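You operate a simulated robot arm through the tools that you are given. There is no shell and no other tool. Be economical: measure what you need, move in short steps, check, and stop when the job is done.

You are at the controls of a simulated robot arm. One attempt, no reset.

## Task
Bin the scaly tube, lay the clean one in the blue tray and put the tray on the steel rack.
Fine: the bin drawer under the drainer; shut it again. Where these are worked on the way, their far stop is far enough and under half their travel is too little: bin drawer.

Only the result counts: the job must be done as asked and must still hold three seconds after the hand-in. Knocking over, shifting, dropping, spilling or breaking anything else fails it.

## Robot
A 6-joint arm with a two-finger parallel gripper on a trunk, on a base that drives. Base frame: it is fixed to the floor where the robot stands at the start and does not move with it; the origin is under the middle of the robot, x ahead of it, y to its left, z up. Lengths are in m, angles in degrees, forces in N, time in s.
With the tool pointing down near the work surface it reaches from about 0.16 to 0.62 m from the robot's upright axis, wherever it stands. Its first joint turns from -166.0 to 166.0 degrees. Places, roughly: bin drawer [0.7, 0.1, 0.4]; inside of the bin drawer [0.7, 0.1, 0.3]; inside of the parts tray [0.7, 0, 0.8]; top of the steel rack [-0.3, 0.6, 0.8]. Payload 3.91 kg.
The tool frame sits at the grasp point between the pads (the TCP): z along the fingers, y along the line on which they close. The tips reach 0.03 m beyond it. Largest opening 0.11 m; finger width 0.02, thickness 0.01; the body of the gripper, 0.048 by 0.112 m, starts 0.055 m behind the TCP.
Orientation is told as [roll, pitch, yaw] about the base's x, y, z axes, in that order, counted from this pose: with the fingers straight down and closing along the base's y, the tool's x points along the base's -x, its y along +y and its z along -z.

## Interface
- The arm moves only by the tool jog_arm. Its argument "increments" is a list of rows, each a list of 7 numbers: the turn, a rotation vector about the tool's x, y, z in degrees, then the shift along the tool's x, y, z in m, then the opening in per cent of the stroke, from 0 (shut) to 100 (fully open). In form: [[ax, ay, az, tx, ty, tz, grip], ...]. A call has 1 to 8 rows; each row shifts and turns the commanded pose from where the row before left it, along the tool's axes as they then stand. Rows are played at 5 a second. More than 0.05 m and 8.6 degrees between two rows, or a gripper value outside its range, and nothing of the call is played. A pose out of reach is approached as far as the arm can. The call stops where the force on the tool passes 60 N (or 10 N more than at its start, if that is more) or the arm is blocked; 0.2 s more then pass. Each finger travels about 0.045 m/s and halts on what it meets, pressing with about 22 N; the grip force reading is that of the motor and also rises with nothing between the fingers. The clock runs only during rows and for 0.2 s after the last one: add rows that do not move to give the fingers time. It gives the time, the measured TCP pose, the force on the tool (base axes), the opening and the grip force at its end, in the units of the frame above (readings bear some noise), with the torque about the TCP (base axes, N m) and any sound that the robot's microphone picked up.
- Cameras (640 x 400 px; columns grow to the right, rows downward): "scene" is now at [-0.013, 0.171, 1.5269]; the picture's right is [0.39, -0.92, 0.00], its down [-0.86, -0.37, -0.36] and it looks along [0.33, 0.14, -0.93] (base axes); focal length 214 px, centre (320, 200). "wrist" rides on the gripper at [0.077, 0.007, -0.114] in the tool frame; the picture's right is [-0.09, 1.00, 0.00], its down [-0.80, -0.07, -0.59] and it looks along [-0.59, -0.05, 0.80] (tool axes); focal length 270 px, centre (320, 200). There is no depth. A picture from a camera that has moved, and an enlarged one, comes with that camera's place and axes in the base frame and with its lens. The place of the scene camera against the robot may be out by one fixed shift of up to 0.018 m in any direction.
- capture(camera): a new picture of that camera. The clock stands still meanwhile.
- slide_trunk(by): slides the trunk up (or, below 0, down) by that many m; the arm and the scene camera ride with it, the base frame stays. It gives what a move gives, with no picture.
- drive_base(legs): drives the robot by 1 to 6 legs, each [ahead, turn to the left] in m and degrees, along the robot's own axes; the way and the turn of a leg run together, so that a leg with both is an arc; at most 1.5 m and 180 degrees a leg. The arm and the cameras ride along, it lands a little off, and it stops where it bumps. It gives what a move gives.
- head_to(pan, tilt): turns the head with the scene camera to pan (to the left, within 155 degrees either way) and tilt (down, from -29 to 69), counted from straight ahead of the robot. It gives what a move gives.
- close_up(camera, box): a new picture of the part [left, top, right, bottom] of that camera's present view, enlarged. The clock stands still meanwhile.
- close_job(): hands the job in; it is judged then, once.

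Go step by step. Nothing tells you exact positions but the pictures and the camera data: compare them with the known pose of the tool, close in by small moves and look again before you grip or let go. The budget is 120 turns and 98 pictures, counting those below and the enlarged ones. Unless the task says otherwise, let go and move clear before handing in, and close with one line.

The tools are called after "Request:" by a JSON object that holds its "fn" and its "kwargs". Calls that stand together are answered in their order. jog_arm: Moves the arm, as the interface text tells. Its arguments: {"type":"object","properties":{"increments":{"type":"array"}},"required":["increments"]} The other tools are called the same way: slide_trunk (by) slides the trunk up or down; drive_base (legs) drives the base; head_to (pan, tilt) turns the head that bears the scene camera; capture (camera) takes a picture; close_up (camera, box) takes an enlarged picture of a part of a camera's view; close_job () hands the job in.

At the start:

```text
time_s: 0.0
tool_pos: [0.4718, -0.0688, 1.1527]
orientation: [0.1, 0.0, 0.5]
wrist_force: [0.3, -0.6, 0.1]
wrist_torque: [-0.02, -0.01, 0.03]
width: 0.1099
finger_force: 0.1
trunk travel left (down, up): [-0.525, 0.085]
robot x, y, heading: [-0.0038, 0.0096, 0.1]
head pan, tilt: [23.3, 68.8]
```

scene: 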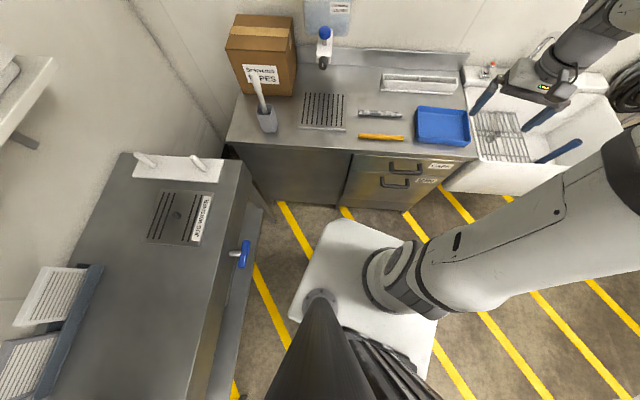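
wrist: 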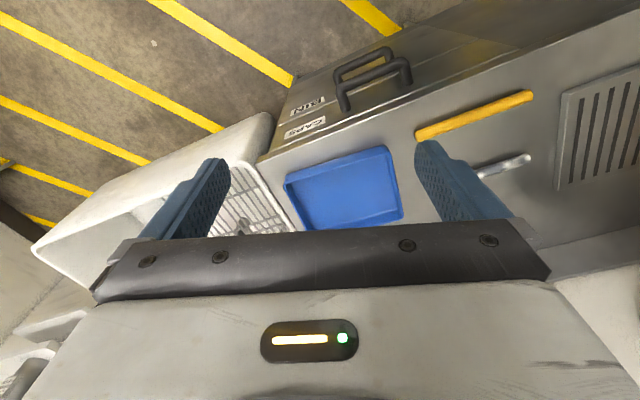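

I see a counter with a blue tray, a grey tube and a yellow bar, plus two drawers and another table on the left. I'll look closer first.

Request:
{"fn": "close_up", "kwargs": {"camera": "scene", "box": [290, 60, 490, 210]}}

Request:
{"fn": "close_up", "kwargs": {"camera": "scene", "box": [0, 130, 280, 400]}}

Request:
{"fn": "close_up", "kwargs": {"camera": "wrist", "box": [260, 20, 640, 240]}}

```text
2.67 times, centred on (390, 135) of scene
camera zoom: at [-0.013, 0.171, 1.5269], right [0.39, -0.92, 0.0], down [-0.86, -0.37, -0.36], along [0.33, 0.14, -0.93], focal length 572 px, centre (133, 373)
```

zoom: 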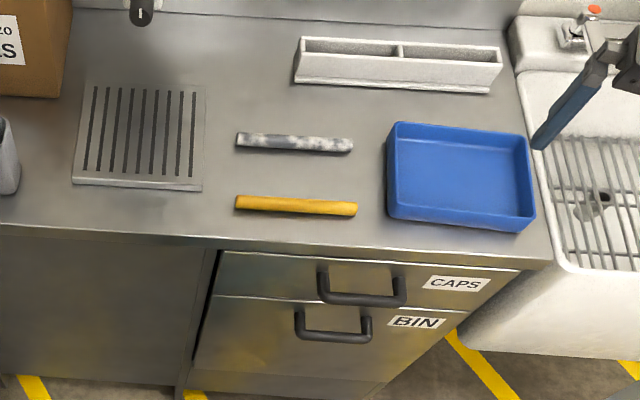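

```text
1.48 times, centred on (140, 265) of scene
camera zoom: at [-0.013, 0.171, 1.5269], right [0.39, -0.92, 0.0], down [-0.86, -0.37, -0.36], along [0.33, 0.14, -0.93], focal length 318 px, centre (587, 104)
```

zoom: 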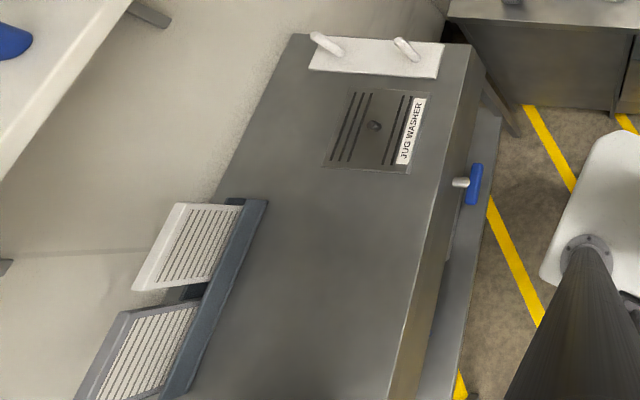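

```text
1.68 times, centred on (450, 130) of wrist
camera zoom: at [0.3947, -0.064, 1.2664], right [0.08, 1.0, 0.0], down [0.8, -0.06, 0.59], along [0.59, -0.05, -0.8], focal length 455 px, centre (101, 318)
```

zoom: 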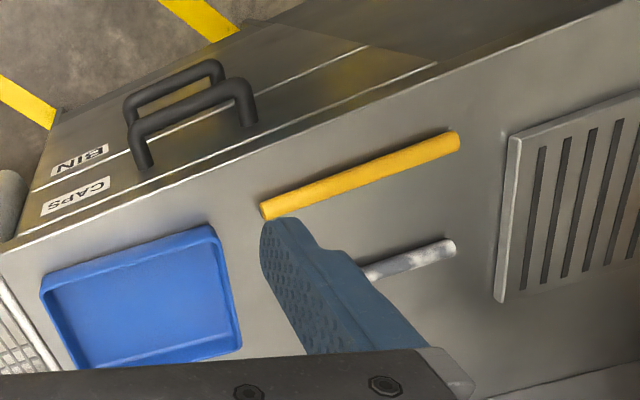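

Grey-white encrusted tube looks scaly, the yellow one clean. Now I look for the steel rack on the left.

Request:
{"fn": "head_to", "kwargs": {"pan": 110, "tilt": 50}}

Request:
{"fn": "capture", "kwargs": {"camera": "scene"}}

Request:
{"fn": "head_to", "kwargs": {"pan": 150, "tilt": 40}}

Request:
{"fn": "capture", "kwargs": {"camera": "scene"}}

```text
time_s: 1.6
tool_pos: [0.4726, -0.0684, 1.1519]
orientation: [0.0, 0.0, 0.5]
wrist_force: [0.0, 0.4, 0.1]
wrist_torque: [-0.01, -0.01, 0.03]
width: 0.1101
finger_force: 0.2
trunk travel left (down, up): [-0.525, 0.085]
robot x, y, heading: [-0.0011, 0.0086, -0.2]
head pan, tilt: [110.0, 50.0]
```

```text
92 pictures are left
camera scene: at [-0.0906, 0.2213, 1.5489], right [0.94, 0.34, 0.0], down [0.26, -0.72, -0.64], along [-0.22, 0.6, -0.77], focal length 214 px, centre (320, 200)
```

scene: 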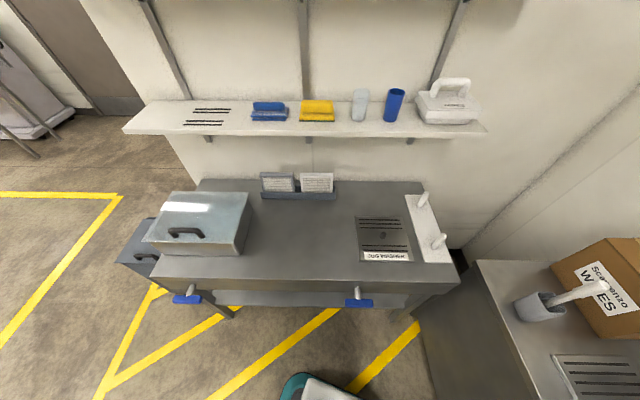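

```text
time_s: 2.7
tool_pos: [0.4721, -0.0695, 1.1522]
orientation: [0.0, 0.0, 0.5]
wrist_force: [0.4, 0.0, -0.2]
wrist_torque: [0.02, 0.0, 0.03]
width: 0.1102
finger_force: 0.1
trunk travel left (down, up): [-0.525, 0.085]
robot x, y, heading: [-0.0007, 0.0043, 0.1]
head pan, tilt: [150.0, 40.0]
```

```text
91 pictures are left
camera scene: at [-0.1379, 0.1916, 1.563], right [0.5, 0.87, 0.0], down [0.56, -0.32, -0.77], along [-0.66, 0.38, -0.64], focal length 214 px, centre (320, 200)
```

scene: 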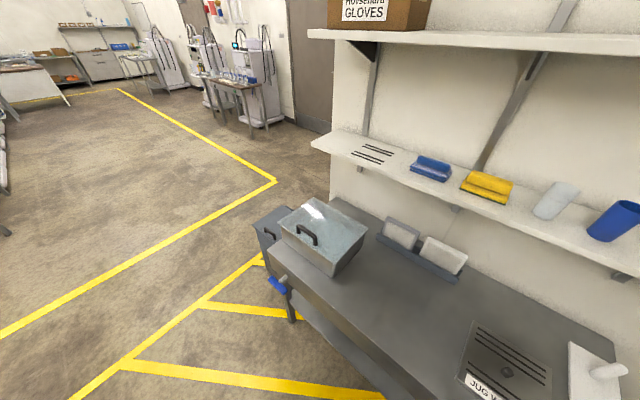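

The steel rack is the steel table on the left, with free space between the lidded box and the washer plate. Next I back off a bit to leave the drawer room and look ahead at the drawer.

Request:
{"fn": "drive_base", "kwargs": {"legs": [[-0.18, 0]]}}

Request:
{"fn": "head_to", "kwargs": {"pan": 0, "tilt": 55}}

Request:
{"fn": "capture", "kwargs": {"camera": "scene"}}

```text
time_s: 4.2
tool_pos: [0.2845, -0.0673, 1.152]
orientation: [0.0, -0.1, 0.6]
wrist_force: [0.4, 0.3, 0.6]
wrist_torque: [0.02, 0.01, -0.01]
width: 0.11
finger_force: 0.0
trunk travel left (down, up): [-0.525, 0.085]
robot x, y, heading: [-0.1878, 0.0076, 0.3]
head pan, tilt: [150.0, 40.0]
```

```text
time_s: 6.6
tool_pos: [0.284, -0.0679, 1.1515]
orientation: [-0.1, -0.1, 0.5]
wrist_force: [1.1, -1.3, 0.2]
wrist_torque: [0.0, -0.01, 0.02]
width: 0.11
finger_force: 0.0
trunk travel left (down, up): [-0.525, 0.085]
robot x, y, heading: [-0.189, 0.0068, -0.0]
head pan, tilt: [0.0, 55.0]
```

```text
90 pictures are left
camera scene: at [-0.1795, 0.1491, 1.5424], right [0.0, -1.0, 0.0], down [-0.82, 0.0, -0.57], along [0.57, 0.0, -0.82], focal length 214 px, centre (320, 200)
```

scene: 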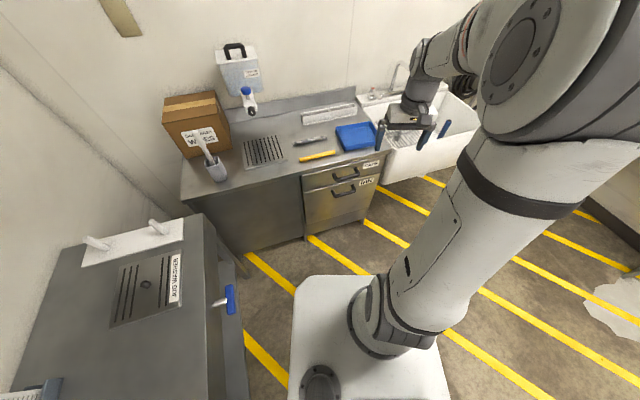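

The drawer front is visible now; I zoom in to locate the BIN handle.

Request:
{"fn": "close_up", "kwargs": {"camera": "scene", "box": [270, 110, 400, 250]}}

Request:
{"fn": "capture", "kwargs": {"camera": "wrist"}}

```text
2.86 times, centred on (335, 180) of scene
camera zoom: at [-0.1795, 0.1491, 1.5424], right [0.0, -1.0, 0.0], down [-0.82, 0.0, -0.57], along [0.57, 0.0, -0.82], focal length 613 px, centre (277, 257)
```

zoom: 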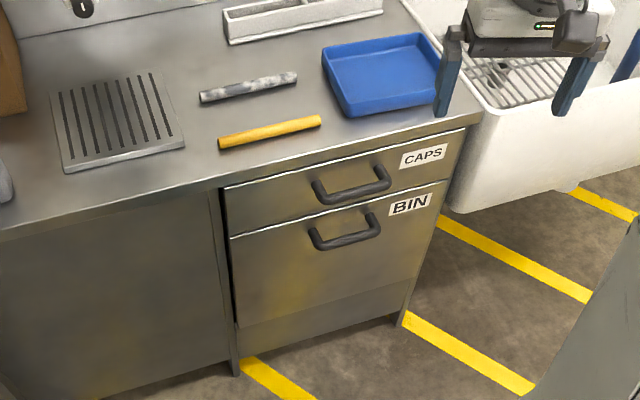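

```text
88 pictures are left
camera wrist: at [0.2078, -0.0629, 1.2665], right [0.08, 1.0, 0.0], down [0.8, -0.06, 0.6], along [0.59, -0.05, -0.8], focal length 270 px, centre (320, 200)
```

wrist: 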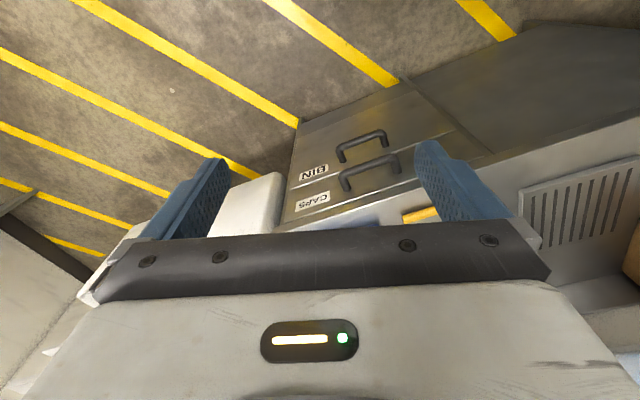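

The counter is turned about 19°, and the BIN handle bar is about (0.50, 0.02, 0.615). I lower the trunk and swing the tool to point forward.

Request:
{"fn": "slide_trunk", "kwargs": {"by": -0.35}}

Request:
{"fn": "jog_arm", "kwargs": {"increments": [[0, -8.5, 0, 0, 0, 0, 100], [0, -8.5, 0, 0, 0, 0, 100], [0, -8.5, 0, 0, 0, 0, 100], [0, -8.5, 0, 0, 0, 0, 100], [0, -8.5, 0, 0, 0, 0, 100], [0, -8.5, 0, 0, 0, 0, 100], [0, -8.5, 0, 0, 0, 0, 100], [0, -8.5, 0, 0, 0, 0, 100]]}}

Request:
{"fn": "jog_arm", "kwargs": {"increments": [[0, -7.4, 0, 0, 0, 0, 100], [0, -7.4, 0, 0, 0, 0, 100], [0, -7.2, 0, 0, 0, 0, 100], [-6.5, 0, 0, 0, 0, 0, 100], [-6.5, 0, 0, 0, 0, 0, 100], [-6, 0, 0, 0, 0, 0, 100]]}}

```text
time_s: 10.0
tool_pos: [0.2856, -0.0675, 0.8026]
orientation: [0.0, -0.1, 0.6]
wrist_force: [0.2, -0.8, 0.0]
wrist_torque: [-0.02, -0.01, -0.02]
width: 0.1103
finger_force: 0.0
trunk travel left (down, up): [-0.175, 0.435]
robot x, y, heading: [-0.1916, 0.006, 0.0]
head pan, tilt: [0.0, 55.0]
```

```text
time_s: 11.8
tool_pos: [0.3057, -0.0737, 0.814]
orientation: [-0.1, -68.0, 0.8]
wrist_force: [-0.5, 0.8, 0.4]
wrist_torque: [0.01, 0.01, 0.05]
width: 0.1102
finger_force: 0.1
out of reach, approached as far as the arm can: row 8
trunk travel left (down, up): [-0.175, 0.435]
robot x, y, heading: [-0.1855, 0.009, -0.2]
head pan, tilt: [0.0, 55.0]
```

```text
time_s: 13.2
tool_pos: [0.3431, -0.087, 0.8301]
orientation: [-177.3, -89.8, -162.7]
wrist_force: [-1.1, 0.0, -0.1]
wrist_torque: [-0.01, -0.01, -0.01]
width: 0.1102
finger_force: 0.1
out of reach, approached as far as the arm can: row 1, 2, 3
trunk travel left (down, up): [-0.175, 0.435]
robot x, y, heading: [-0.1871, 0.0077, -0.1]
head pan, tilt: [0.0, 55.0]
```

Tool points forward with about the right heading. Now I roll it so the fingers close vertically, then move back out from there.

Request:
{"fn": "jog_arm", "kwargs": {"increments": [[0, 0, 8.5, 0, 0, 0, 100], [0, 0, 8.5, 0, 0, 0, 100], [0, 0, 8.5, 0, 0, 0, 100], [0, 0, 8.5, 0, 0, 0, 100], [0, 0, 8.5, 0, 0, 0, 100], [0, 0, 8.5, 0, 0, 0, 100], [0, 0, 8.5, 0, 0, 0, 100], [0, 0, 8.5, 0, 0, 0, 100]]}}

Request:
{"fn": "jog_arm", "kwargs": {"increments": [[0, 0, 7.4, 0, 0, 0, 100], [0, 0, 7.4, 0, 0, 0, 100], [0, 0, 7.2, 0, 0, 0, 100], [0, 0, 0, 0, -0.05, 0, 100], [0, 0, 0, 0, -0.05, 0, 100], [0, 0, 0, 0, -0.05, 0, 100], [0, 0, 0, 0, -0.05, 0, 100]]}}

Request:
{"fn": "capture", "kwargs": {"camera": "scene"}}

Request:
{"fn": "capture", "kwargs": {"camera": "wrist"}}

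```text
time_s: 15.0
tool_pos: [0.342, -0.0887, 0.8297]
orientation: [90.1, -21.9, -70.4]
wrist_force: [0.2, -1.1, -0.3]
wrist_torque: [-0.01, -0.03, 0.01]
width: 0.1101
finger_force: 0.1
trunk travel left (down, up): [-0.175, 0.435]
robot x, y, heading: [-0.1903, 0.0049, -0.2]
head pan, tilt: [0.0, 55.0]
```

```text
time_s: 16.6
tool_pos: [0.3412, -0.09, 0.6297]
orientation: [90.1, 0.0, -70.3]
wrist_force: [0.1, -0.2, 0.9]
wrist_torque: [-0.04, 0.05, -0.02]
width: 0.11
finger_force: 0.1
trunk travel left (down, up): [-0.175, 0.435]
robot x, y, heading: [-0.1893, 0.0033, 0.0]
head pan, tilt: [0.0, 55.0]
```

```text
87 pictures are left
camera scene: at [-0.1801, 0.1493, 1.1924], right [0.0, -1.0, 0.0], down [-0.82, 0.0, -0.57], along [0.57, 0.0, -0.82], focal length 214 px, centre (320, 200)
```

scene: 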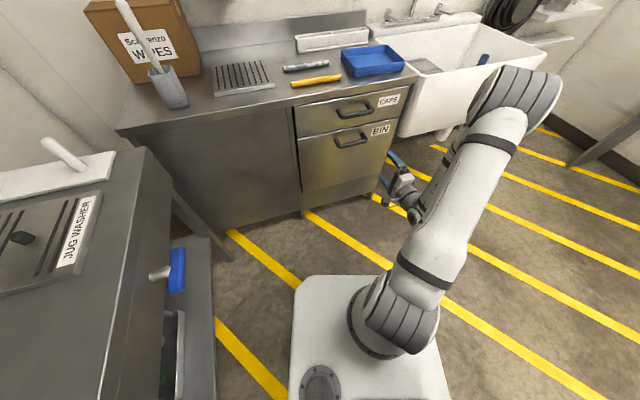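

```text
86 pictures are left
camera wrist: at [0.2066, -0.0564, 0.6364], right [0.03, -0.08, 1.0], down [-0.29, -0.95, -0.07], along [0.96, -0.29, -0.05], focal length 270 px, centre (320, 200)
```

wrist: 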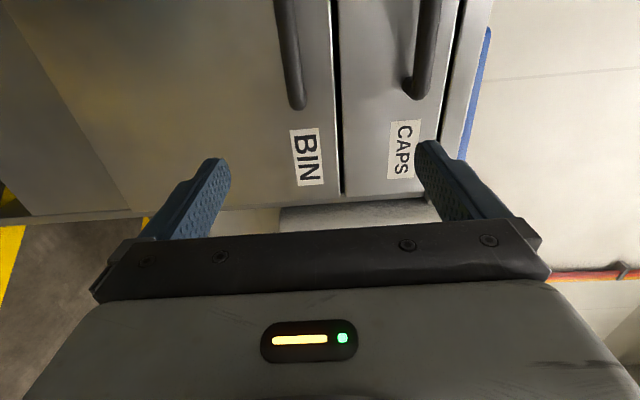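

Tool is level and roughly square to the drawer. I shift left, down and halfway in, then check.

Request:
{"fn": "jog_arm", "kwargs": {"increments": [[0, 0, 0, 0.046, 0, 0, 100], [0, 0, 0, 0, -0.025, 0, 100], [0, 0, 0, 0, 0, 0.05, 100], [0, 0, 0, 0, 0, 0.05, 100]]}}

Request:
{"fn": "capture", "kwargs": {"camera": "wrist"}}

Request:
{"fn": "close_up", "kwargs": {"camera": "scene", "box": [280, 70, 440, 220]}}

```text
time_s: 17.6
tool_pos: [0.4215, -0.0097, 0.6048]
orientation: [90.1, 0.0, -70.4]
wrist_force: [0.3, -0.7, 0.1]
wrist_torque: [0.04, 0.01, 0.0]
width: 0.1099
finger_force: 0.1
trunk travel left (down, up): [-0.175, 0.435]
robot x, y, heading: [-0.1893, 0.006, -0.0]
head pan, tilt: [0.0, 55.0]
```

```text
85 pictures are left
camera wrist: at [0.2865, 0.0233, 0.613], right [0.03, -0.08, 1.0], down [-0.29, -0.95, -0.07], along [0.96, -0.29, -0.05], focal length 270 px, centre (320, 200)
```

wrist: 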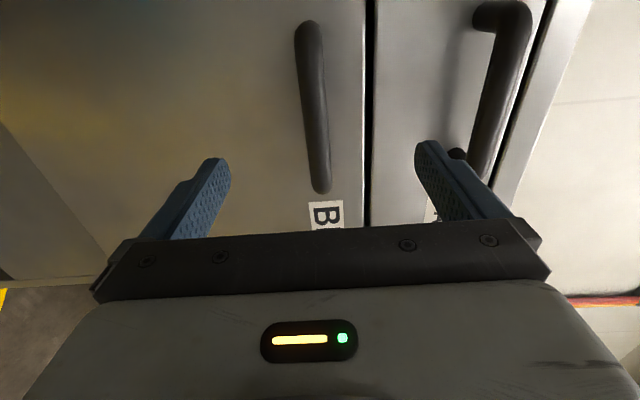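

```text
2.67 times, centred on (360, 145) of scene
camera zoom: at [-0.1798, 0.1487, 1.1924], right [0.0, -1.0, 0.0], down [-0.82, 0.0, -0.57], along [0.57, 0.0, -0.82], focal length 572 px, centre (213, 347)
```

zoom: 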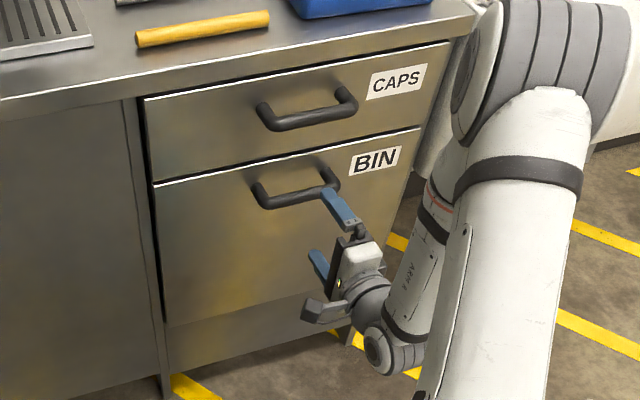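

The bar is about 0.093 ahead and centred. I go in 0.08 and close.

Request:
{"fn": "jog_arm", "kwargs": {"increments": [[0, 0, 0, 0, 0, 0.04, 100], [0, 0, 0, 0, -0.001, 0.04, 100], [0, 0, 0, 0, 0, 0, 0], [0, 0, 0, 0, 0, 0, 0], [0, 0, 0, 0, 0, 0, 0], [0, 0, 0, 0, 0, 0, 0], [0, 0, 0, 0, 0, 0, 0], [0, 0, 0, 0, 0, 0, 0]]}}

Request:
{"fn": "capture", "kwargs": {"camera": "wrist"}}

```text
time_s: 19.4
tool_pos: [0.4978, 0.016, 0.6028]
orientation: [90.0, 0.1, -70.4]
wrist_force: [-0.5, -0.7, -4.1]
wrist_torque: [-0.06, 0.08, -0.1]
width: 0.0197
finger_force: 36.2
trunk travel left (down, up): [-0.175, 0.435]
robot x, y, heading: [-0.1896, 0.0092, 0.0]
head pan, tilt: [0.0, 55.0]
```

```text
83 pictures are left
camera wrist: at [0.3636, 0.0488, 0.61], right [0.03, -0.08, 1.0], down [-0.29, -0.95, -0.07], along [0.96, -0.29, -0.05], focal length 270 px, centre (320, 200)
```

wrist: 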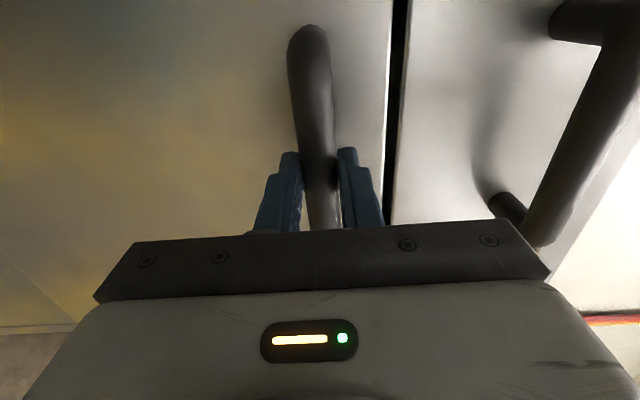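

Handle is gripped. Pull in small steps.

Request:
{"fn": "jog_arm", "kwargs": {"increments": [[0, 0, 0, 0, 0, -0.03, 0], [0, 0, 0, 0, 0, -0.03, 0], [0, 0, 0, 0, 0, -0.03, 0], [0, 0, 0, 0, 0, -0.03, 0], [0, 0, 0, 0, 0, -0.03, 0]]}}

Request:
{"fn": "capture", "kwargs": {"camera": "scene"}}

```text
time_s: 20.6
tool_pos: [0.3542, -0.0343, 0.6025]
orientation: [90.0, 0.0, -70.1]
wrist_force: [-9.5, 24.6, -5.4]
wrist_torque: [0.01, 0.13, 0.54]
width: 0.0195
finger_force: 44.4
trunk travel left (down, up): [-0.175, 0.435]
robot x, y, heading: [-0.189, 0.0088, -0.1]
head pan, tilt: [0.0, 55.0]
```

```text
82 pictures are left
camera scene: at [-0.1796, 0.1506, 1.1922], right [0.0, -1.0, 0.0], down [-0.82, 0.0, -0.57], along [0.57, 0.0, -0.82], focal length 214 px, centre (320, 200)
```

scene: 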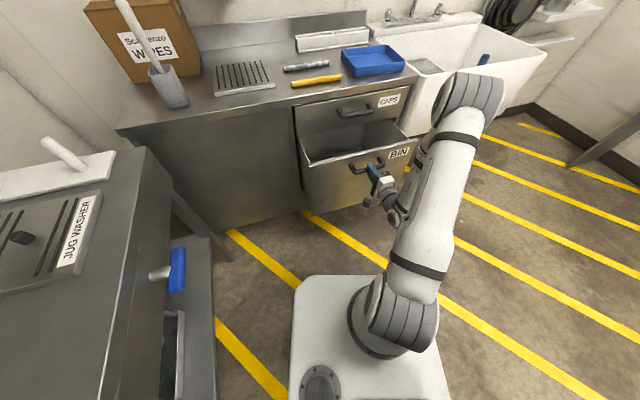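

The drawer follows; there's a little side load, so I ease the path to the left while pulling on.

Request:
{"fn": "jog_arm", "kwargs": {"increments": [[0, 0, 0, 0.003, 0, 0, 0], [0, 0, 0, 0.001, 0, -0.03, 0], [0, 0, 0, 0.001, 0, -0.03, 0], [0, 0, 0, 0.001, 0, -0.03, 0]]}}

Request:
{"fn": "capture", "kwargs": {"camera": "scene"}}

```text
time_s: 21.6
tool_pos: [0.2724, -0.062, 0.6021]
orientation: [90.6, -0.1, -70.1]
wrist_force: [-5.0, 15.6, 28.9]
wrist_torque: [0.28, -0.34, -0.81]
width: 0.0197
finger_force: 45.1
out of reach, approached as far as the arm can: row 4
trunk travel left (down, up): [-0.175, 0.435]
robot x, y, heading: [-0.1894, 0.0042, -0.1]
head pan, tilt: [0.0, 55.0]
```

```text
81 pictures are left
camera scene: at [-0.1815, 0.1502, 1.1932], right [0.0, -1.0, 0.0], down [-0.82, 0.0, -0.57], along [0.57, 0.0, -0.82], focal length 214 px, centre (320, 200)
```

scene: 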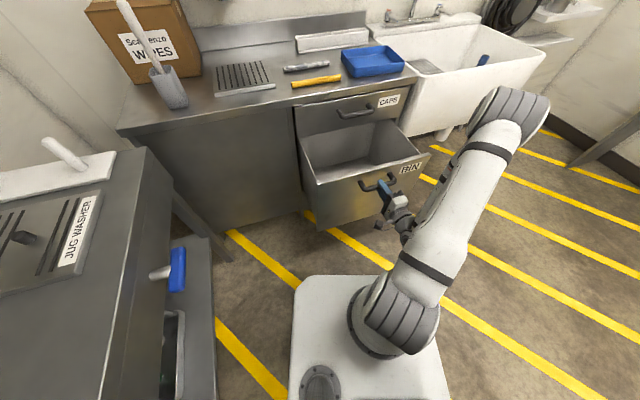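

The drawer is about 0.24 out but the arm is at its inner limit. I let go, back the base off, and re-grip to pull to the stop.

Request:
{"fn": "jog_arm", "kwargs": {"increments": [[0, 0, 0, 0, 0, 0.01, 0], [0, 0, 0, 0, 0, 0, 100], [0, 0, 0, 0, 0, 0, 100], [0, 0, 0, 0, 0, 0, 100], [0, 0, 0, 0, 0, 0, 100], [0, 0, 0, 0, 0, 0, 100]]}}

Request:
{"fn": "drive_base", "kwargs": {"legs": [[-0.2, 0]]}}

Request:
{"fn": "capture", "kwargs": {"camera": "wrist"}}

Request:
{"fn": "capture", "kwargs": {"camera": "scene"}}

```text
time_s: 23.0
tool_pos: [0.2832, -0.0595, 0.5987]
orientation: [90.1, 0.0, -70.4]
wrist_force: [0.0, 0.1, 0.0]
wrist_torque: [0.01, 0.02, 0.0]
width: 0.1101
finger_force: 0.1
trunk travel left (down, up): [-0.175, 0.435]
robot x, y, heading: [-0.1883, 0.0057, -0.1]
head pan, tilt: [0.0, 55.0]
```

```text
time_s: 24.6
tool_pos: [0.0838, -0.0607, 0.5982]
orientation: [90.1, 0.0, -70.4]
wrist_force: [0.2, 0.3, -0.7]
wrist_torque: [0.01, 0.02, 0.01]
width: 0.1101
finger_force: 0.1
trunk travel left (down, up): [-0.175, 0.435]
robot x, y, heading: [-0.387, 0.0089, 0.1]
head pan, tilt: [0.0, 55.0]
```

```text
80 pictures are left
camera wrist: at [-0.051, -0.0277, 0.6049], right [0.03, -0.08, 1.0], down [-0.29, -0.95, -0.07], along [0.96, -0.29, -0.05], focal length 270 px, centre (320, 200)
```

wrist: 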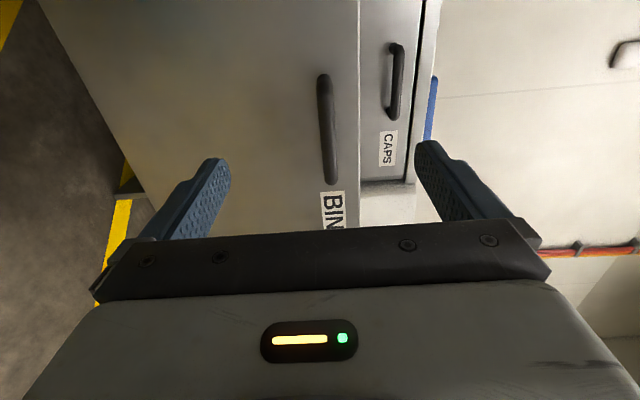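

```text
79 pictures are left
camera scene: at [-0.3799, 0.149, 1.1924], right [0.0, -1.0, 0.0], down [-0.82, 0.0, -0.57], along [0.57, 0.0, -0.82], focal length 214 px, centre (320, 200)
```

scene: 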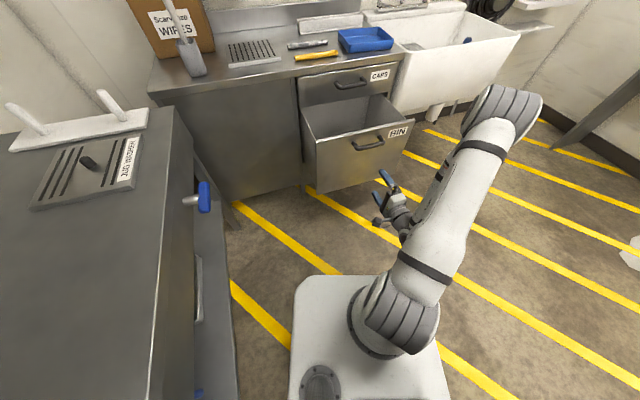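

Bar should now be about 0.19 ahead and 0.065 to the right. I move in and grip again.

Request:
{"fn": "jog_arm", "kwargs": {"increments": [[0, 0, 0, -0.035, 0.004, 0, 100], [0, 0, 0, -0.03, 0, 0, 100], [0, 0, 0, 0, 0, 0.04, 100], [0, 0, 0, 0, 0, 0.05, 100], [0, 0, 0, 0, 0, 0.03, 100]]}}

Request:
{"fn": "capture", "kwargs": {"camera": "wrist"}}

```text
time_s: 25.8
tool_pos: [0.2165, -0.0823, 0.6036]
orientation: [90.2, 0.0, -70.4]
wrist_force: [-1.0, 0.0, -0.7]
wrist_torque: [-0.02, 0.02, 0.01]
width: 0.1098
finger_force: 0.1
trunk travel left (down, up): [-0.175, 0.435]
robot x, y, heading: [-0.3912, 0.0069, 0.1]
head pan, tilt: [0.0, 55.0]
```

```text
78 pictures are left
camera wrist: at [0.0828, -0.0489, 0.6099], right [0.03, -0.08, 1.0], down [-0.29, -0.95, -0.07], along [0.96, -0.29, -0.05], focal length 270 px, centre (320, 200)
```

wrist: 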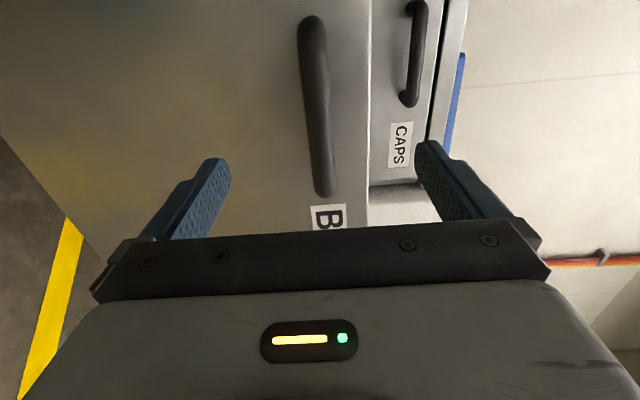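

Aligned as before, about 0.085 away; going in and gripping, then pulling.

Request:
{"fn": "jog_arm", "kwargs": {"increments": [[0, 0, 0, 0, 0, 0.035, 100], [0, 0, 0, 0, 0, 0.035, 100], [0, 0, 0, 0, 0, 0, 0], [0, 0, 0, 0, 0, 0, 0], [0, 0, 0, 0, 0, 0, 0], [0, 0, 0, 0, 0, 0, 0], [0, 0, 0, 0, 0, 0, 0], [0, 0, 0, 0, 0, 0, 0]]}}

Request:
{"fn": "jog_arm", "kwargs": {"increments": [[0, 0, 0, 0.001, 0, -0.03, 0], [0, 0, 0, 0.001, 0, -0.03, 0], [0, 0, 0, 0.001, 0, -0.03, 0], [0, 0, 0, 0.001, 0, -0.03, 0]]}}

Request:
{"fn": "capture", "kwargs": {"camera": "scene"}}

```text
time_s: 27.6
tool_pos: [0.2831, -0.0583, 0.6032]
orientation: [90.1, 0.0, -70.4]
wrist_force: [-0.4, 0.1, 3.8]
wrist_torque: [0.03, -0.05, 0.09]
width: 0.0198
finger_force: 36.0
trunk travel left (down, up): [-0.175, 0.435]
robot x, y, heading: [-0.3892, 0.007, -0.3]
head pan, tilt: [0.0, 55.0]
```

```text
time_s: 28.5
tool_pos: [0.1995, -0.0868, 0.6028]
orientation: [90.2, -0.2, -70.1]
wrist_force: [20.4, 5.0, -11.6]
wrist_torque: [0.09, 0.35, 0.13]
width: 0.0198
finger_force: 45.1
trunk travel left (down, up): [-0.175, 0.435]
robot x, y, heading: [-0.3884, 0.0064, -0.1]
head pan, tilt: [0.0, 55.0]
stopped in row 4: the force on the tool passed its limit at 112 N (the readings are from after the stop); the commanded pose is now the measured one
```

```text
77 pictures are left
camera scene: at [-0.3773, 0.1492, 1.1919], right [0.0, -1.0, 0.0], down [-0.82, 0.0, -0.57], along [0.57, 0.0, -0.82], focal length 214 px, centre (320, 200)
```

scene: 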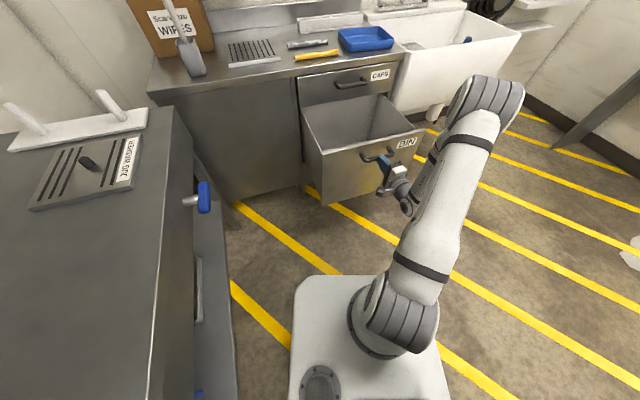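

The drawer hit its far stop (travel ~0.31). Fully open it would block me from getting close to the counter, so I push it back to roughly half open, still gripped.

Request:
{"fn": "jog_arm", "kwargs": {"increments": [[0, 0, 0, -0.001, 0, 0.03, 0], [0, 0, 0, -0.001, 0, 0.03, 0], [0, 0, 0, -0.001, 0, 0.03, 0], [0, 0, 0, -0.001, 0, 0.03, 0], [0, 0, 0, 0, 0, 0, 0]]}}

Request:
{"fn": "jog_arm", "kwargs": {"increments": [[0, 0, 0, 0, 0, 0, 100], [0, 0, 0, 0, 0, 0, 100], [0, 0, 0, 0, 0, 0, 100], [0, 0, 0, 0, 0, -0.03, 100], [0, 0, 0, 0, 0, -0.04, 100], [0, 0, 0, 0, 0, -0.04, 100], [0, 0, 0, 0, 0.04, 0, 100], [0, 0, 0, 0, 0.04, 0, 100]]}}

Request:
{"fn": "capture", "kwargs": {"camera": "scene"}}

```text
time_s: 29.7
tool_pos: [0.3148, -0.0487, 0.6037]
orientation: [90.2, -0.3, -70.0]
wrist_force: [-5.6, 14.0, -22.3]
wrist_torque: [0.02, 0.77, 1.51]
width: 0.0197
finger_force: 44.6
trunk travel left (down, up): [-0.175, 0.435]
robot x, y, heading: [-0.39, 0.0071, 0.1]
head pan, tilt: [0.0, 55.0]
```

```text
time_s: 31.5
tool_pos: [0.2076, -0.09, 0.685]
orientation: [90.4, -0.2, -70.2]
wrist_force: [0.1, 0.0, -0.3]
wrist_torque: [0.0, -0.02, 0.02]
width: 0.1098
finger_force: 0.1
trunk travel left (down, up): [-0.175, 0.435]
robot x, y, heading: [-0.388, 0.0043, -0.0]
head pan, tilt: [0.0, 55.0]
```

```text
76 pictures are left
camera scene: at [-0.3792, 0.1488, 1.1923], right [0.0, -1.0, 0.0], down [-0.82, 0.0, -0.57], along [0.57, 0.0, -0.82], focal length 214 px, centre (320, 200)
```

scene: 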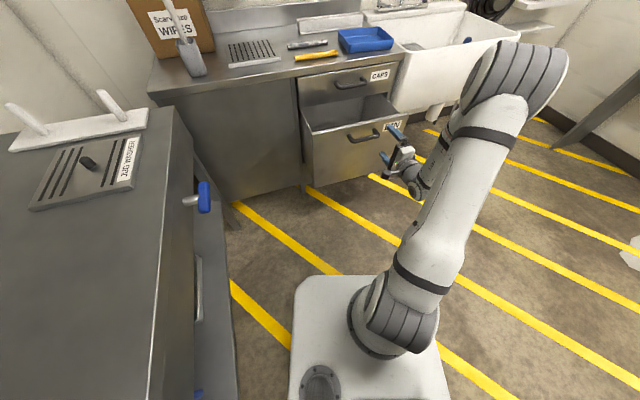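

Drawer is about 0.19 open. I raise the trunk and turn the tool down with the fingers closing across the tubes.

Request:
{"fn": "slide_trunk", "kwargs": {"by": 0.3}}

Request:
{"fn": "jog_arm", "kwargs": {"increments": [[8.5, 0, 0, 0, 0, 0, 100], [8.5, 0, 0, 0, 0, 0, 100], [8.5, 0, 0, 0, 0, 0, 100], [8.5, 0, 0, 0, 0, 0, 100], [8.5, 0, 0, 0, 0, 0, 100], [8.5, 0, 0, 0, 0, 0, 100], [8.5, 0, 0, 0, 0, 0, 100], [8.5, 0, 0, 0, 0, 0, 100]]}}

Request:
{"fn": "jog_arm", "kwargs": {"increments": [[7.4, 0, 0, 0, 0, 0, 100], [7.4, 0, 0, 0, 0, 0, 100], [7.2, 0, 0, 0, 0, 0, 100]]}}

Request:
{"fn": "capture", "kwargs": {"camera": "scene"}}

Request:
{"fn": "capture", "kwargs": {"camera": "wrist"}}

```text
time_s: 34.5
tool_pos: [0.2083, -0.0898, 0.9847]
orientation: [90.3, -0.3, -70.1]
wrist_force: [-0.1, -0.3, 0.2]
wrist_torque: [0.03, 0.02, 0.02]
width: 0.1101
finger_force: 0.1
trunk travel left (down, up): [-0.475, 0.135]
robot x, y, heading: [-0.3885, 0.0047, 0.1]
head pan, tilt: [0.0, 55.0]
```

```text
time_s: 36.3
tool_pos: [0.2082, -0.0878, 0.9851]
orientation: [22.5, -0.4, -70.2]
wrist_force: [-0.3, 0.0, -0.6]
wrist_torque: [0.02, 0.05, 0.0]
width: 0.11
finger_force: 0.0
trunk travel left (down, up): [-0.475, 0.135]
robot x, y, heading: [-0.3901, 0.0033, -0.1]
head pan, tilt: [0.0, 55.0]
```

```text
time_s: 37.1
tool_pos: [0.2083, -0.09, 0.983]
orientation: [0.3, -0.3, -70.2]
wrist_force: [0.1, -0.1, -0.3]
wrist_torque: [0.01, -0.01, -0.01]
width: 0.1098
finger_force: 0.1
trunk travel left (down, up): [-0.475, 0.135]
robot x, y, heading: [-0.391, 0.0084, -0.0]
head pan, tilt: [0.0, 55.0]
```

```text
75 pictures are left
camera scene: at [-0.3792, 0.1491, 1.4924], right [0.0, -1.0, 0.0], down [-0.82, 0.0, -0.57], along [0.57, 0.0, -0.82], focal length 214 px, centre (320, 200)
```

scene: 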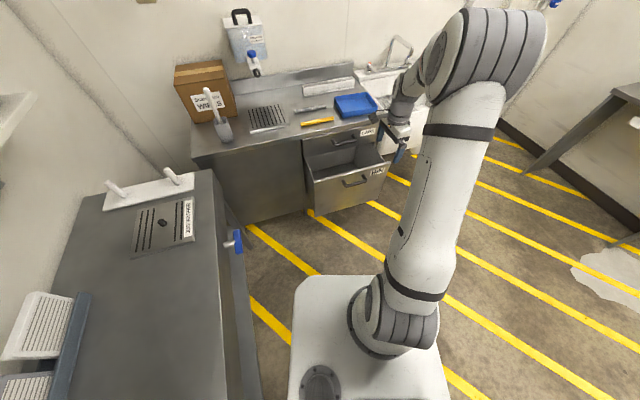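

```text
74 pictures are left
camera wrist: at [0.187, -0.0154, 1.098], right [0.97, 0.25, 0.01], down [0.2, -0.78, 0.6], along [0.16, -0.58, -0.8], focal length 270 px, centre (320, 200)
```

wrist: 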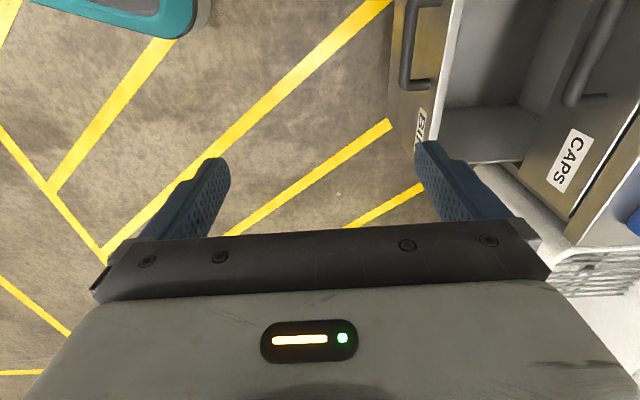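

The teal-edged base shows in the wrist view; I need its height to know whether it passes beneath the drawer. I yaw the wrist camera to look back at it.

Request:
{"fn": "jog_arm", "kwargs": {"increments": [[0, 0, 8.5, 0, 0, 0, 100], [0, 0, 8.5, 0, 0, 0, 100], [0, 0, 8.5, 0, 0, 0, 100], [0, 0, 8.5, 0, 0, 0, 100], [0, 0, 8.5, 0, 0, 0, 100], [0, 0, 8.5, 0, 0, 0, 100], [0, 0, 8.5, 0, 0, 0, 100], [0, 0, 8.5, 0, 0, 0, 100]]}}

Request:
{"fn": "capture", "kwargs": {"camera": "wrist"}}

```text
time_s: 38.9
tool_pos: [0.2083, -0.089, 0.9844]
orientation: [0.5, 0.3, -138.4]
wrist_force: [-0.9, -0.3, -0.4]
wrist_torque: [-0.03, 0.01, -0.01]
width: 0.1098
finger_force: 0.0
trunk travel left (down, up): [-0.475, 0.135]
robot x, y, heading: [-0.3932, 0.0068, 0.0]
head pan, tilt: [0.0, 55.0]
```

```text
73 pictures are left
camera wrist: at [0.2684, -0.0437, 1.0996], right [0.6, -0.8, 0.01], down [-0.65, -0.48, 0.59], along [-0.47, -0.36, -0.81], focal length 270 px, centre (320, 200)
```

wrist: 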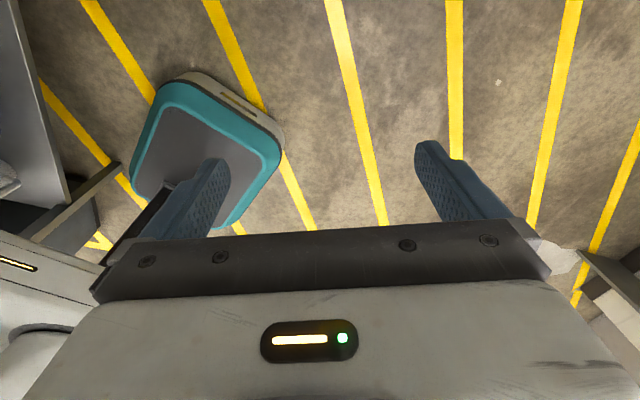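

The base is only about 0.21 high and reaches ~0.22 ahead of its centre, and the drawer bottom is ~0.3. So I can stand square to the counter at 19°. I yaw the tool back and drive there in two stages.

Request:
{"fn": "jog_arm", "kwargs": {"increments": [[0, 0, -8.5, 0, 0, 0, 100], [0, 0, -8.5, 0, 0, 0, 100], [0, 0, -8.5, 0, 0, 0, 100], [0, 0, -8.5, 0, 0, 0, 100], [0, 0, -8.5, 0, 0, 0, 100], [0, 0, -8.5, 0, 0, 0, 100], [0, 0, -8.5, 0, 0, 0, 100], [0, 0, -8.5, 0, 0, 0, 100]]}}

Request:
{"fn": "drive_base", "kwargs": {"legs": [[0, -23.8], [0.337, 0], [0, 43]]}}

Request:
{"fn": "capture", "kwargs": {"camera": "scene"}}

```text
time_s: 40.7
tool_pos: [0.2074, -0.091, 0.9847]
orientation: [0.5, -0.3, -70.1]
wrist_force: [0.0, -0.4, -0.5]
wrist_torque: [0.0, 0.0, 0.01]
width: 0.1102
finger_force: 0.0
trunk travel left (down, up): [-0.475, 0.135]
robot x, y, heading: [-0.3899, 0.0063, -0.2]
head pan, tilt: [0.0, 55.0]
```

```text
time_s: 46.1
tool_pos: [0.5115, -0.0183, 0.9855]
orientation: [0.4, -0.3, -50.8]
wrist_force: [0.2, 0.2, 0.1]
wrist_torque: [-0.01, 0.02, -0.01]
width: 0.1098
finger_force: 0.0
trunk travel left (down, up): [-0.475, 0.135]
robot x, y, heading: [-0.0741, -0.1485, 18.8]
head pan, tilt: [0.0, 55.0]
```

```text
72 pictures are left
camera scene: at [-0.1123, -0.0173, 1.4924], right [0.32, -0.95, 0.0], down [-0.78, -0.26, -0.57], along [0.54, 0.18, -0.82], focal length 214 px, centre (320, 200)
```

scene: 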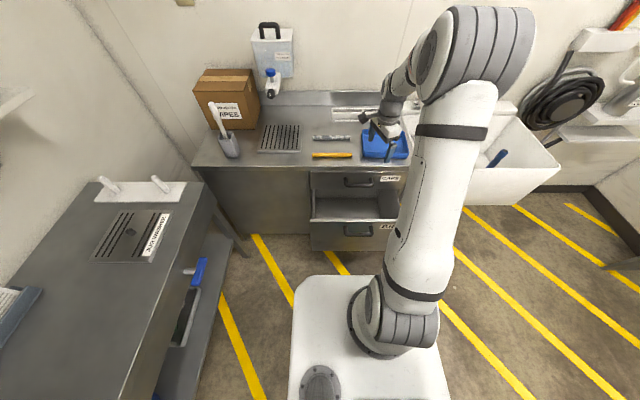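

Squared up. I drive forward 0.24 with the arm high above the counter, then realign the tool yaw.

Request:
{"fn": "drive_base", "kwargs": {"legs": [[0.24, 0]]}}

Request:
{"fn": "jog_arm", "kwargs": {"increments": [[0, 0, 6.5, 0, 0, 0, 40], [0, 0, 6.5, 0, 0, 0, 40], [0, 0, 6.3, 0.05, 0, 0, 40], [0, 0, 0, 0.05, 0, 0, 40], [0, 0, 0, 0.02, 0, 0, 40]]}}

Request:
{"fn": "capture", "kwargs": {"camera": "scene"}}

Request:
{"fn": "capture", "kwargs": {"camera": "wrist"}}

```text
time_s: 47.8
tool_pos: [0.7406, 0.0563, 0.9835]
orientation: [0.4, -0.3, -51.0]
wrist_force: [0.4, 0.0, -0.2]
wrist_torque: [-0.01, -0.02, 0.0]
width: 0.1102
finger_force: 0.0
trunk travel left (down, up): [-0.475, 0.135]
robot x, y, heading: [0.1572, -0.0729, 18.5]
head pan, tilt: [0.0, 55.0]
```

```text
time_s: 49.0
tool_pos: [0.696, 0.1683, 0.9863]
orientation: [0.5, -0.1, -70.5]
wrist_force: [0.2, -0.6, -0.7]
wrist_torque: [-0.02, -0.01, -0.02]
width: 0.0439
finger_force: 0.0
trunk travel left (down, up): [-0.475, 0.135]
robot x, y, heading: [0.1529, -0.0735, 18.3]
head pan, tilt: [0.0, 55.0]
```

```text
71 pictures are left
camera scene: at [0.1157, 0.0606, 1.4923], right [0.32, -0.95, 0.0], down [-0.78, -0.26, -0.57], along [0.54, 0.18, -0.82], focal length 214 px, centre (320, 200)
```

scene: 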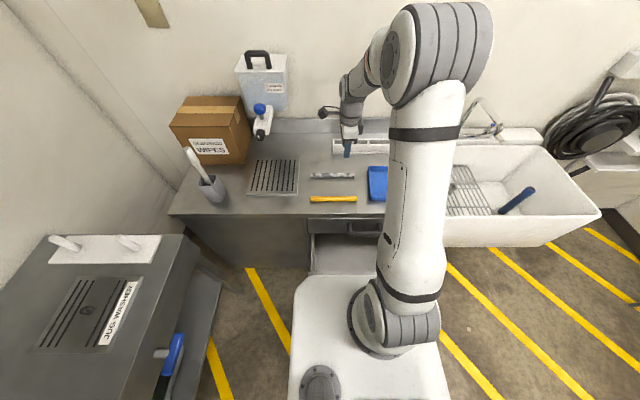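

```text
70 pictures are left
camera wrist: at [0.6747, 0.2421, 1.1007], right [0.97, 0.25, 0.01], down [0.2, -0.78, 0.6], along [0.16, -0.58, -0.8], focal length 270 px, centre (320, 200)
```

wrist: 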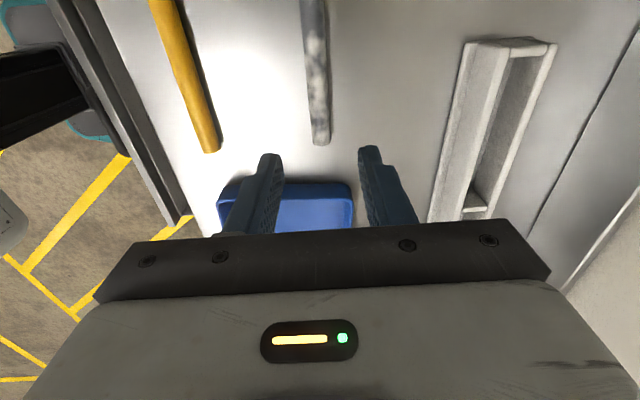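

Tubes and tray are clearly visible; the scaly tube is nearly under the fingers. I centre on it and lower 0.12.

Request:
{"fn": "jog_arm", "kwargs": {"increments": [[0, 0, 0, 0.03, -0.004, 0, 45], [0, 0, 0, 0, 0, 0.04, 45], [0, 0, 0, 0, 0, 0.04, 45], [0, 0, 0, 0, 0, 0.03, 45]]}}

Request:
{"fn": "capture", "kwargs": {"camera": "wrist"}}

Request:
{"fn": "close_up", "kwargs": {"camera": "scene", "box": [270, 110, 430, 230]}}

```text
time_s: 50.0
tool_pos: [0.6825, 0.1962, 0.8753]
orientation: [0.5, -0.2, -70.3]
wrist_force: [-0.6, -0.3, -0.3]
wrist_torque: [-0.04, 0.02, -0.01]
width: 0.0493
finger_force: 0.0
trunk travel left (down, up): [-0.475, 0.135]
robot x, y, heading: [0.153, -0.0684, 18.4]
head pan, tilt: [0.0, 55.0]
```

```text
69 pictures are left
camera wrist: at [0.6626, 0.2701, 0.9894], right [0.97, 0.25, 0.01], down [0.2, -0.78, 0.6], along [0.16, -0.58, -0.8], focal length 270 px, centre (320, 200)
```

wrist: 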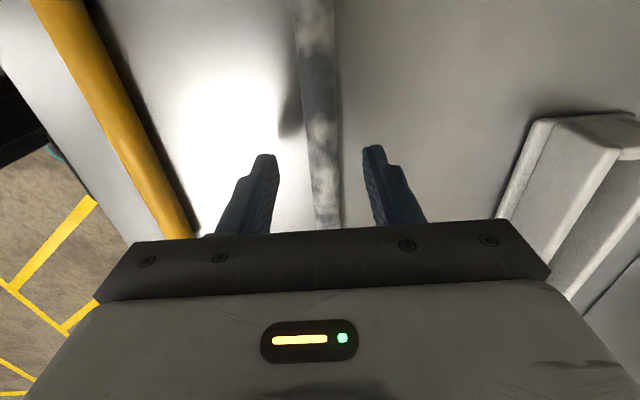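

```text
3.33 times, centred on (350, 170) of scene
camera zoom: at [0.1159, 0.0607, 1.4924], right [0.32, -0.95, 0.0], down [-0.78, -0.26, -0.57], along [0.54, 0.18, -0.82], focal length 715 px, centre (220, 300)
```

zoom: 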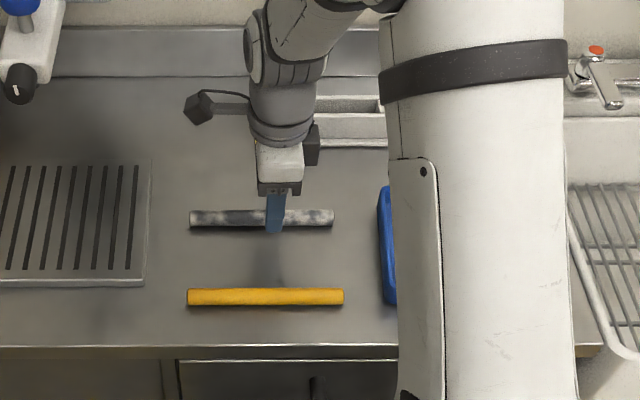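

Well aligned. Lowering another 0.035 and checking clearance to the counter.

Request:
{"fn": "jog_arm", "kwargs": {"increments": [[0, 0, 0, 0, 0, 0.02, 45], [0, 0, 0, 0, 0, 0.015, 45]]}}

Request:
{"fn": "capture", "kwargs": {"camera": "wrist"}}

Request:
{"fn": "close_up", "kwargs": {"camera": "scene", "box": [300, 140, 380, 200]}}

```text
time_s: 50.7
tool_pos: [0.6859, 0.1964, 0.851]
orientation: [1.6, 0.0, -70.3]
wrist_force: [-8.1, -4.9, 37.3]
wrist_torque: [-0.62, 1.43, 0.12]
width: 0.054
finger_force: 4.1
trunk travel left (down, up): [-0.475, 0.135]
robot x, y, heading: [0.1527, -0.074, 18.5]
head pan, tilt: [0.0, 55.0]
stopped in row 2: the force on the tool passed its limit at 68 N (the readings are from after the stop); the commanded pose is now the measured one
```

```text
67 pictures are left
camera wrist: at [0.6629, 0.2693, 0.9656], right [0.97, 0.25, 0.03], down [0.19, -0.78, 0.59], along [0.17, -0.57, -0.81], focal length 270 px, centre (320, 200)
```

wrist: 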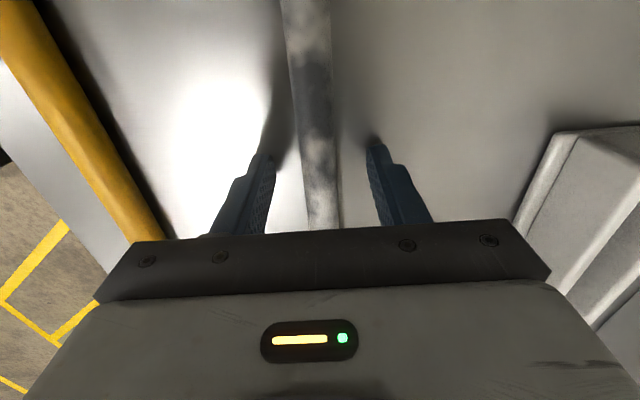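

```text
6.67 times, centred on (340, 170) of scene
camera zoom: at [0.1112, 0.0579, 1.493], right [0.32, -0.95, 0.0], down [-0.77, -0.26, -0.58], along [0.55, 0.18, -0.82], focal length 1430 px, centre (187, 400)
```

zoom: 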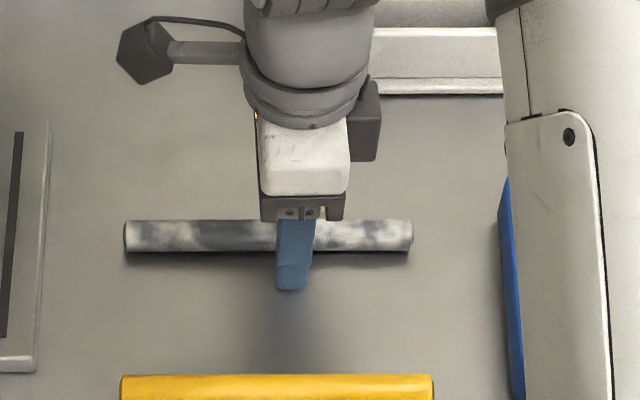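

The tips touched the counter (surface ≈ 0.82). I lift slightly, level, and grip.

Request:
{"fn": "jog_arm", "kwargs": {"increments": [[1.2, 0, 0, 0, 0, -0.006, 45], [0, 0, 0, 0, 0, 0, 0], [0, 0, 0, 0, 0, 0, 0], [0, 0, 0, 0, 0, 0, 0], [0, 0, 0, 0, 0, 0, 0]]}}

Request:
{"fn": "jog_arm", "kwargs": {"increments": [[0, 0, 0, 0, 0, -0.03, 0], [0, 0, 0, 0, 0, -0.04, 0], [0, 0, 0, 0, 0, -0.04, 0]]}}

Request:
{"fn": "capture", "kwargs": {"camera": "wrist"}}

Request:
{"fn": "capture", "kwargs": {"camera": "scene"}}

```text
time_s: 51.9
tool_pos: [0.6884, 0.1975, 0.8518]
orientation: [0.0, -0.1, -70.4]
wrist_force: [0.0, 0.4, 0.7]
wrist_torque: [0.01, 0.02, 0.0]
width: 0.0177
finger_force: 22.1
trunk travel left (down, up): [-0.475, 0.135]
robot x, y, heading: [0.1535, -0.071, 18.6]
head pan, tilt: [0.0, 55.0]
```

```text
time_s: 52.7
tool_pos: [0.6851, 0.1961, 0.9627]
orientation: [0.1, -0.2, -70.5]
wrist_force: [-0.5, -0.3, -1.3]
wrist_torque: [-0.05, 0.03, 0.02]
width: 0.0178
finger_force: 22.0
trunk travel left (down, up): [-0.475, 0.135]
robot x, y, heading: [0.1547, -0.0702, 18.6]
head pan, tilt: [0.0, 55.0]
```

```text
65 pictures are left
camera wrist: at [0.6668, 0.2701, 1.0761], right [0.97, 0.25, 0.0], down [0.2, -0.78, 0.6], along [0.15, -0.58, -0.8], focal length 270 px, centre (320, 200)
```

wrist: 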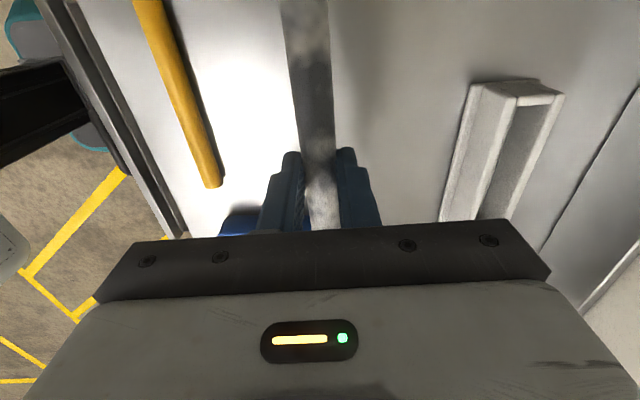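

```text
64 pictures are left
camera scene: at [0.1154, 0.0602, 1.4923], right [0.32, -0.95, 0.0], down [-0.78, -0.26, -0.57], along [0.54, 0.18, -0.82], focal length 214 px, centre (320, 200)
```

scene: 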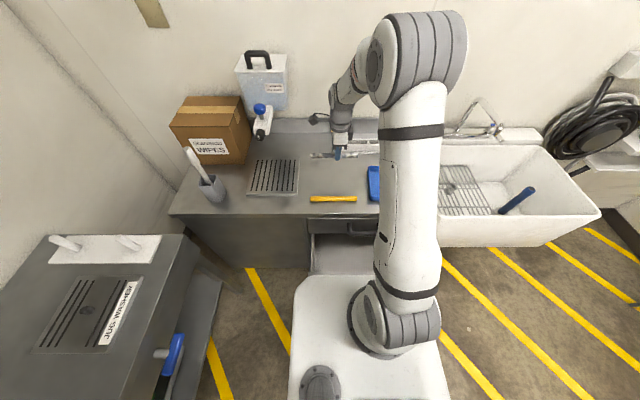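

Scaly tube is held. I back away 0.30 with the tube high, shift over the drawer's middle, and look.

Request:
{"fn": "drive_base", "kwargs": {"legs": [[-0.3, 0]]}}

Request:
{"fn": "jog_arm", "kwargs": {"increments": [[0, 0, 0, -0.05, 0, 0, 0], [0, 0, 0, -0.05, 0, 0, 0]]}}

Request:
{"fn": "capture", "kwargs": {"camera": "wrist"}}

Request:
{"fn": "capture", "kwargs": {"camera": "scene"}}

```text
time_s: 54.8
tool_pos: [0.4055, 0.102, 0.9615]
orientation: [0.1, 0.0, -70.4]
wrist_force: [0.4, -0.4, -0.3]
wrist_torque: [0.0, -0.02, -0.01]
width: 0.0176
finger_force: 22.0
trunk travel left (down, up): [-0.475, 0.135]
robot x, y, heading: [-0.129, -0.1643, 18.5]
head pan, tilt: [0.0, 55.0]
```

```text
time_s: 55.4
tool_pos: [0.4393, 0.0065, 0.961]
orientation: [0.1, 0.0, -70.4]
wrist_force: [-0.3, 0.0, 0.2]
wrist_torque: [-0.03, -0.01, 0.01]
width: 0.0176
finger_force: 22.2
trunk travel left (down, up): [-0.475, 0.135]
robot x, y, heading: [-0.1295, -0.166, 18.6]
head pan, tilt: [0.0, 55.0]
```

```text
63 pictures are left
camera wrist: at [0.4194, 0.0804, 1.0761], right [0.97, 0.25, 0.0], down [0.2, -0.78, 0.59], along [0.15, -0.58, -0.8], focal length 270 px, centre (320, 200)
```

wrist: 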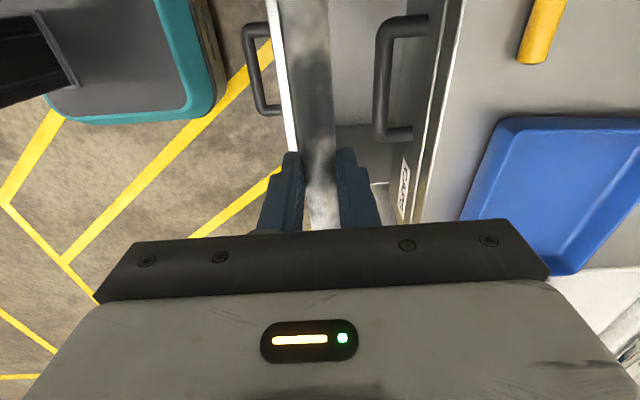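

```text
62 pictures are left
camera scene: at [-0.1659, -0.0348, 1.4924], right [0.32, -0.95, 0.0], down [-0.78, -0.26, -0.57], along [0.54, 0.18, -0.82], focal length 214 px, centre (320, 200)
```

scene: 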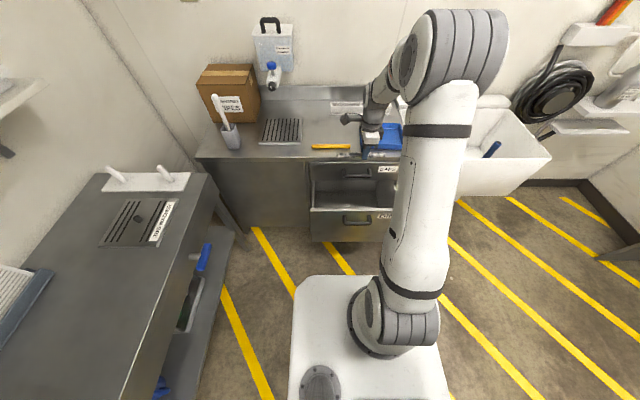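

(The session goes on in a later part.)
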